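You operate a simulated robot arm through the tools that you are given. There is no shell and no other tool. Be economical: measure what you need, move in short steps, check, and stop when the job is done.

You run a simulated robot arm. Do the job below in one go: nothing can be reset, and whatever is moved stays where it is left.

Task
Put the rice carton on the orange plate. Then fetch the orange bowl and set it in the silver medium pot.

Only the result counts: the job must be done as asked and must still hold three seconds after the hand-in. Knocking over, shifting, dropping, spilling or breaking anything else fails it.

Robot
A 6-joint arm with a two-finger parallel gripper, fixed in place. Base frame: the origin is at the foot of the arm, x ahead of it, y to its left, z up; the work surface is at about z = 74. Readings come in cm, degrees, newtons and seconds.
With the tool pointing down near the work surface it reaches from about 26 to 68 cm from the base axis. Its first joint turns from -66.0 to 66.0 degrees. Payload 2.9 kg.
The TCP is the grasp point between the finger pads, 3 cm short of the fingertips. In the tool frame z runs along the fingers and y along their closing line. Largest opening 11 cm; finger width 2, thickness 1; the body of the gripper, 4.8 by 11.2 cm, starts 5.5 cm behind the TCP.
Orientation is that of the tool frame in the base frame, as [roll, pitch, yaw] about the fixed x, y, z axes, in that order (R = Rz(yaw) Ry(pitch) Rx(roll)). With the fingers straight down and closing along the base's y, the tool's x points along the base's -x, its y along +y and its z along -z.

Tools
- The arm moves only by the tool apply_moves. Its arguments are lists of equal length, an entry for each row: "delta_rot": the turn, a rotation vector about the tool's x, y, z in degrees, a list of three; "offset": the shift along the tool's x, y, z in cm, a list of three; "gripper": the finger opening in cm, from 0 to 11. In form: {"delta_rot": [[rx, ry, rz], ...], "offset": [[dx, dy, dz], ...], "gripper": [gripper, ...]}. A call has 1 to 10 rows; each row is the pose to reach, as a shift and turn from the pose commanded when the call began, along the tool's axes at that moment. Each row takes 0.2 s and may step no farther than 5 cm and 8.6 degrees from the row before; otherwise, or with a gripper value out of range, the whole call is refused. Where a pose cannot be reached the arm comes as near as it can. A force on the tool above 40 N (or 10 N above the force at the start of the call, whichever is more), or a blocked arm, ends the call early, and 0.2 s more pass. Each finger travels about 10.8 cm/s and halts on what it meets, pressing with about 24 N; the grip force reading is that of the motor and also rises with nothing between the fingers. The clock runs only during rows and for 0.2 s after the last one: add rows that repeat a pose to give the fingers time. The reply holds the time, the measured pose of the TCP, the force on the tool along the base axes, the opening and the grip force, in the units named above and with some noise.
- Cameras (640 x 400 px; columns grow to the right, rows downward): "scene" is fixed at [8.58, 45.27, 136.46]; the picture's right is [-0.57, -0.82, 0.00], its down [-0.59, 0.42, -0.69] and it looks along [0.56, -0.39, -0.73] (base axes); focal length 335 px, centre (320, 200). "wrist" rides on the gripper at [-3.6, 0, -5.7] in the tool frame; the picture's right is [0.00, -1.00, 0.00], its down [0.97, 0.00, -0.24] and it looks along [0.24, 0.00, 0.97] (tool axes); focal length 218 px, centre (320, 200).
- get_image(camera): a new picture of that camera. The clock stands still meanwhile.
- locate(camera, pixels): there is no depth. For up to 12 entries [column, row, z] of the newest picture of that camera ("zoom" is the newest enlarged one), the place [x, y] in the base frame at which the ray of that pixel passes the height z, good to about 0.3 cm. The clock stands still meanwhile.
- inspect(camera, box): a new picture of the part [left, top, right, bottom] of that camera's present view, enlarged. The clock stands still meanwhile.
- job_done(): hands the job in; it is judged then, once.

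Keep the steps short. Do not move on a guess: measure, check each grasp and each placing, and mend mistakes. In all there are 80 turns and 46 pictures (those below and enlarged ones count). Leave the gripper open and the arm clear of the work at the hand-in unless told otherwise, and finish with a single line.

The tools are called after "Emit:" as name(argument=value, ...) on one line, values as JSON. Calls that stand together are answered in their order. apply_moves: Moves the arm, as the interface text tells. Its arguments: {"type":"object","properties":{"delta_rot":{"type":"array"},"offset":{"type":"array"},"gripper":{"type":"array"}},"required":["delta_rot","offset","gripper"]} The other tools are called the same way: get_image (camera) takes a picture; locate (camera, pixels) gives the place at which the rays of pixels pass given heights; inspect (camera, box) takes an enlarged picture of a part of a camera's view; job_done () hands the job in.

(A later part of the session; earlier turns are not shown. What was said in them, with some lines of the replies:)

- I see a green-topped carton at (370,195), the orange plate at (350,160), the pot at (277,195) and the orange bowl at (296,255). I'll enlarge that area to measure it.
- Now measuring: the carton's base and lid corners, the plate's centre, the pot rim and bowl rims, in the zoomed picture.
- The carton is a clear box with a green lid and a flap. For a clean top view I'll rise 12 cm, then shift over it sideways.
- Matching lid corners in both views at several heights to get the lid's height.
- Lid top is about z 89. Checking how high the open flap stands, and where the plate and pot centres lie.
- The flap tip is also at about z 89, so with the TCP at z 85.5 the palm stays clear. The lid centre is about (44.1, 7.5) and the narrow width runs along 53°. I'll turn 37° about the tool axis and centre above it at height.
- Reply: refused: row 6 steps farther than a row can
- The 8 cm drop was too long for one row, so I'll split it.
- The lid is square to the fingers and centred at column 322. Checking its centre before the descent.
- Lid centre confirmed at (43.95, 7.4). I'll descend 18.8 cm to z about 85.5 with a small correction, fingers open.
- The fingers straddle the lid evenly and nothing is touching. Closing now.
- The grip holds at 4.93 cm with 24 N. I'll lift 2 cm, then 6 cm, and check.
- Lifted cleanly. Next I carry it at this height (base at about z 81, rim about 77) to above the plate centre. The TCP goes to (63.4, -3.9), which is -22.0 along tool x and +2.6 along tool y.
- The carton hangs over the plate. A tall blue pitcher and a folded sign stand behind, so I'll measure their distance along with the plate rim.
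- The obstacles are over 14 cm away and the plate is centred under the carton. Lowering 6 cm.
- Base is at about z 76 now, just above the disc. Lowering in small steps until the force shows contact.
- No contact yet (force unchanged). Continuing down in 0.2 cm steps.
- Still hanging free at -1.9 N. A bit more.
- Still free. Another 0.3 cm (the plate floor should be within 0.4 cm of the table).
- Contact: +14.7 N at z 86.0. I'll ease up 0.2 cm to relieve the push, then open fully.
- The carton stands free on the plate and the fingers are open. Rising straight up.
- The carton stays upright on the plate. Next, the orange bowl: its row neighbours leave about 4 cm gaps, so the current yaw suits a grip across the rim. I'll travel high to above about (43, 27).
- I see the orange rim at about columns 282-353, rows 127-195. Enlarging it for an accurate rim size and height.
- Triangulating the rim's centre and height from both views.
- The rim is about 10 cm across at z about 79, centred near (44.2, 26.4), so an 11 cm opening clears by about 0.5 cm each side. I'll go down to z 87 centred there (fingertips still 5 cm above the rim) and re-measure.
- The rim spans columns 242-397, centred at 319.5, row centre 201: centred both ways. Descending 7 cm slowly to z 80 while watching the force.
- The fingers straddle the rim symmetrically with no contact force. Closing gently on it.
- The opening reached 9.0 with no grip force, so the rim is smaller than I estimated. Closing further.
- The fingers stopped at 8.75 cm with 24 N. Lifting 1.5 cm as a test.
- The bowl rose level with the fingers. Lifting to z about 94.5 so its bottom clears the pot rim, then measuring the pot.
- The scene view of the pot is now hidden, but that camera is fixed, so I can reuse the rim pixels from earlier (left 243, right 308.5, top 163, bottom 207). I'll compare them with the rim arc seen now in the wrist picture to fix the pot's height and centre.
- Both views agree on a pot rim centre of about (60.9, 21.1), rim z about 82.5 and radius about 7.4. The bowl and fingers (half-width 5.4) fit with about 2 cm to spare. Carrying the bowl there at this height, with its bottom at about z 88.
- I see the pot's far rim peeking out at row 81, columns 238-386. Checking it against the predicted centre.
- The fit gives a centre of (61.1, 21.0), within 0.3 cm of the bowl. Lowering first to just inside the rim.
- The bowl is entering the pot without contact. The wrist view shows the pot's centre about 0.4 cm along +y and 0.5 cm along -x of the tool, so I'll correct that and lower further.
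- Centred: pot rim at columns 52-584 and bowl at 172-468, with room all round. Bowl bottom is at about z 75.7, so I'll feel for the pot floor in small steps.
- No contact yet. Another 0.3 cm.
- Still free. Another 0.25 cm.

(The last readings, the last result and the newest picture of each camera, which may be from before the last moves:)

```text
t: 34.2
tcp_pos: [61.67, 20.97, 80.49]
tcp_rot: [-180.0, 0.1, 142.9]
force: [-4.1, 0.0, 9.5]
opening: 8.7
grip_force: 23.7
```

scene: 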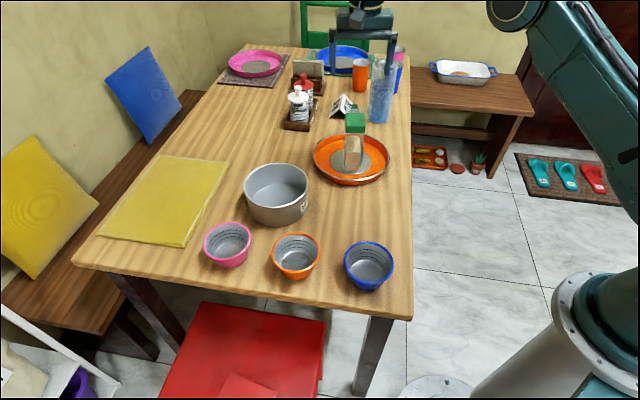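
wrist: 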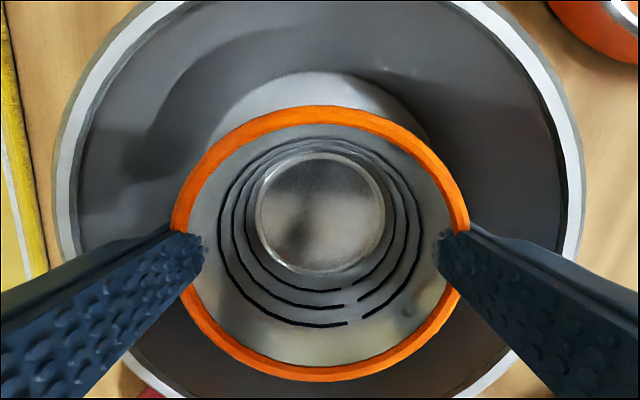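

Contact: +9.5 N. I'll ease up 0.1 cm and open slowly to 10.6 cm, so the fingers clear the bowl rim but stay inside the pot wall.

Emit:
apply_moves(delta_rot=[[0, 0, 0], [0, 0, 0], [0, 0, 0], [0, 0, 0], [0, 0, 0], [0, 0, 0]], offset=[[0, 0, -0.1], [0, 0, -0.1], [0, 0, -0.1], [0, 0, -0.1], [0, 0, -0.1], [0, 0, -0.1]], gripper=[8.8, 9.3, 9.8, 10.3, 10.6, 10.6])

Emit:
get_image(camera="wrist")

```text
t: 35.6
tcp_pos: [61.68, 20.9, 80.44]
tcp_rot: [180.0, 0.0, 143.0]
force: [-0.8, 0.1, -2.3]
opening: 10.15
grip_force: 0.1
```

```text
8 pictures are left
```

wrist: 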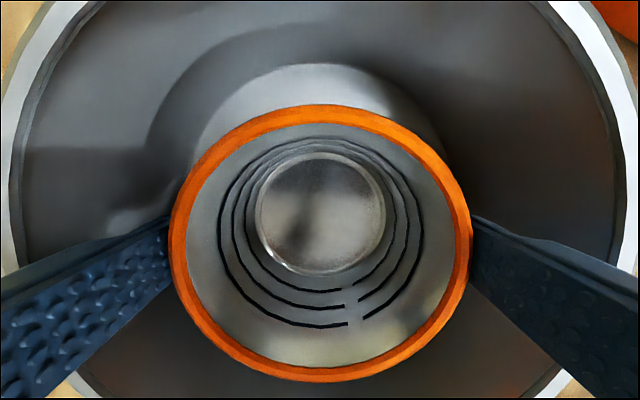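

The bowl is free but the opening stopped at 10.15, so the fingers may be touching the pot wall. I'll narrow to 9.5 (the bowl was gripped at 8.7) and check before rising.

Emit:
apply_moves(delta_rot=[[0, 0, 0], [0, 0, 0], [0, 0, 0]], offset=[[0, 0, 0], [0, 0, 0], [0, 0, 0]], gripper=[9.5, 9.5, 9.5])

```text
t: 36.4
tcp_pos: [61.63, 20.95, 80.62]
tcp_rot: [-180.0, 0.0, 143.0]
force: [-0.1, -0.5, -0.2]
opening: 9.54
grip_force: 0.1
```

All forces are zero, so the fingers are clear of both bowl and pot. Rising slowly 1.5 cm first.

Emit:
apply_moves(delta_rot=[[0, 0, 0], [0, 0, 0], [0, 0, 0], [0, 0, 0]], offset=[[0, 0, -0.5], [0, 0, -1], [0, 0, -1.5], [0, 0, -1.5]], gripper=[9.5, 9.5, 9.5, 9.5])

Emit:
get_image(camera="wrist")

```text
t: 37.4
tcp_pos: [61.71, 21.06, 82.13]
tcp_rot: [180.0, 0.0, 143.0]
force: [-0.3, -0.8, -0.4]
opening: 9.51
grip_force: 0.2
```

```text
7 pictures are left
```

wrist: 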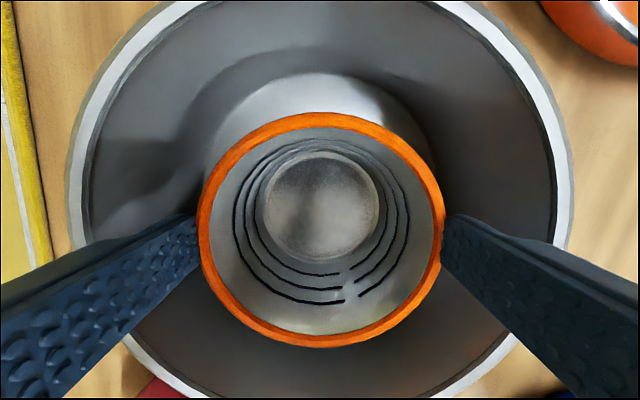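

The bowl stays down and shrinks in view, without contact. Rising well clear.

Emit:
apply_moves(delta_rot=[[0, 0, 0], [0, 0, 0], [0, 0, 0], [0, 0, 0], [0, 0, 0], [0, 0, 0], [0, 0, 0], [0, 0, 0]], offset=[[0, 0, -2], [0, 0, -5], [0, 0, -9], [0, 0, -13], [0, 0, -17], [0, 0, -21], [0, 0, -25], [0, 0, -25]], gripper=[9.5, 9.5, 11, 11, 11, 11, 11, 11])

Emit:
get_image(camera="scene")

Emit:
inspect(camera="scene", box=[200, 110, 400, 290])

```text
t: 39.2
tcp_pos: [61.42, 21.02, 107.07]
tcp_rot: [-179.9, 0.0, 143.0]
force: [-0.1, -0.1, 0.5]
opening: 11.02
grip_force: 0.1
```

```text
6 pictures are left
```

scene: 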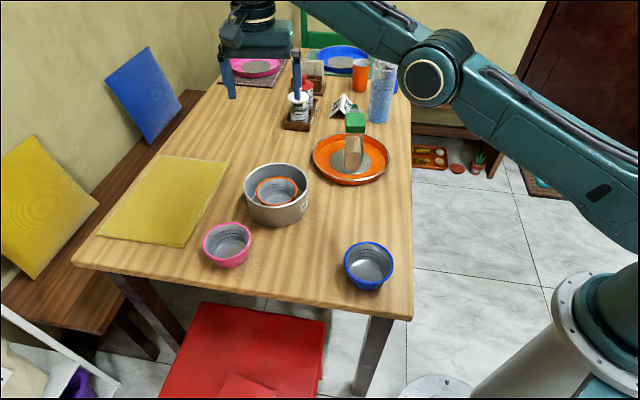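

```text
2.22 times, centred on (300, 200) of scene
```

zoom: 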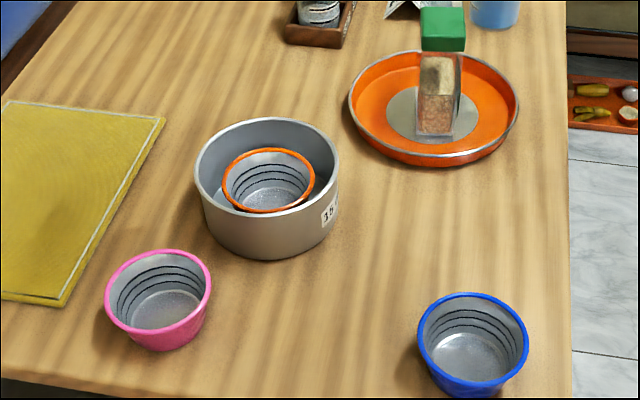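

The orange bowl sits level in the pot, the carton stands on the plate, nothing else has moved, and the open gripper is high and clear. Handing in.

Emit:
job_done()

```text
The job is handed in.
```

The rice carton is standing on the orange plate and the orange bowl is sitting in the silver medium pot; the job is handed in.
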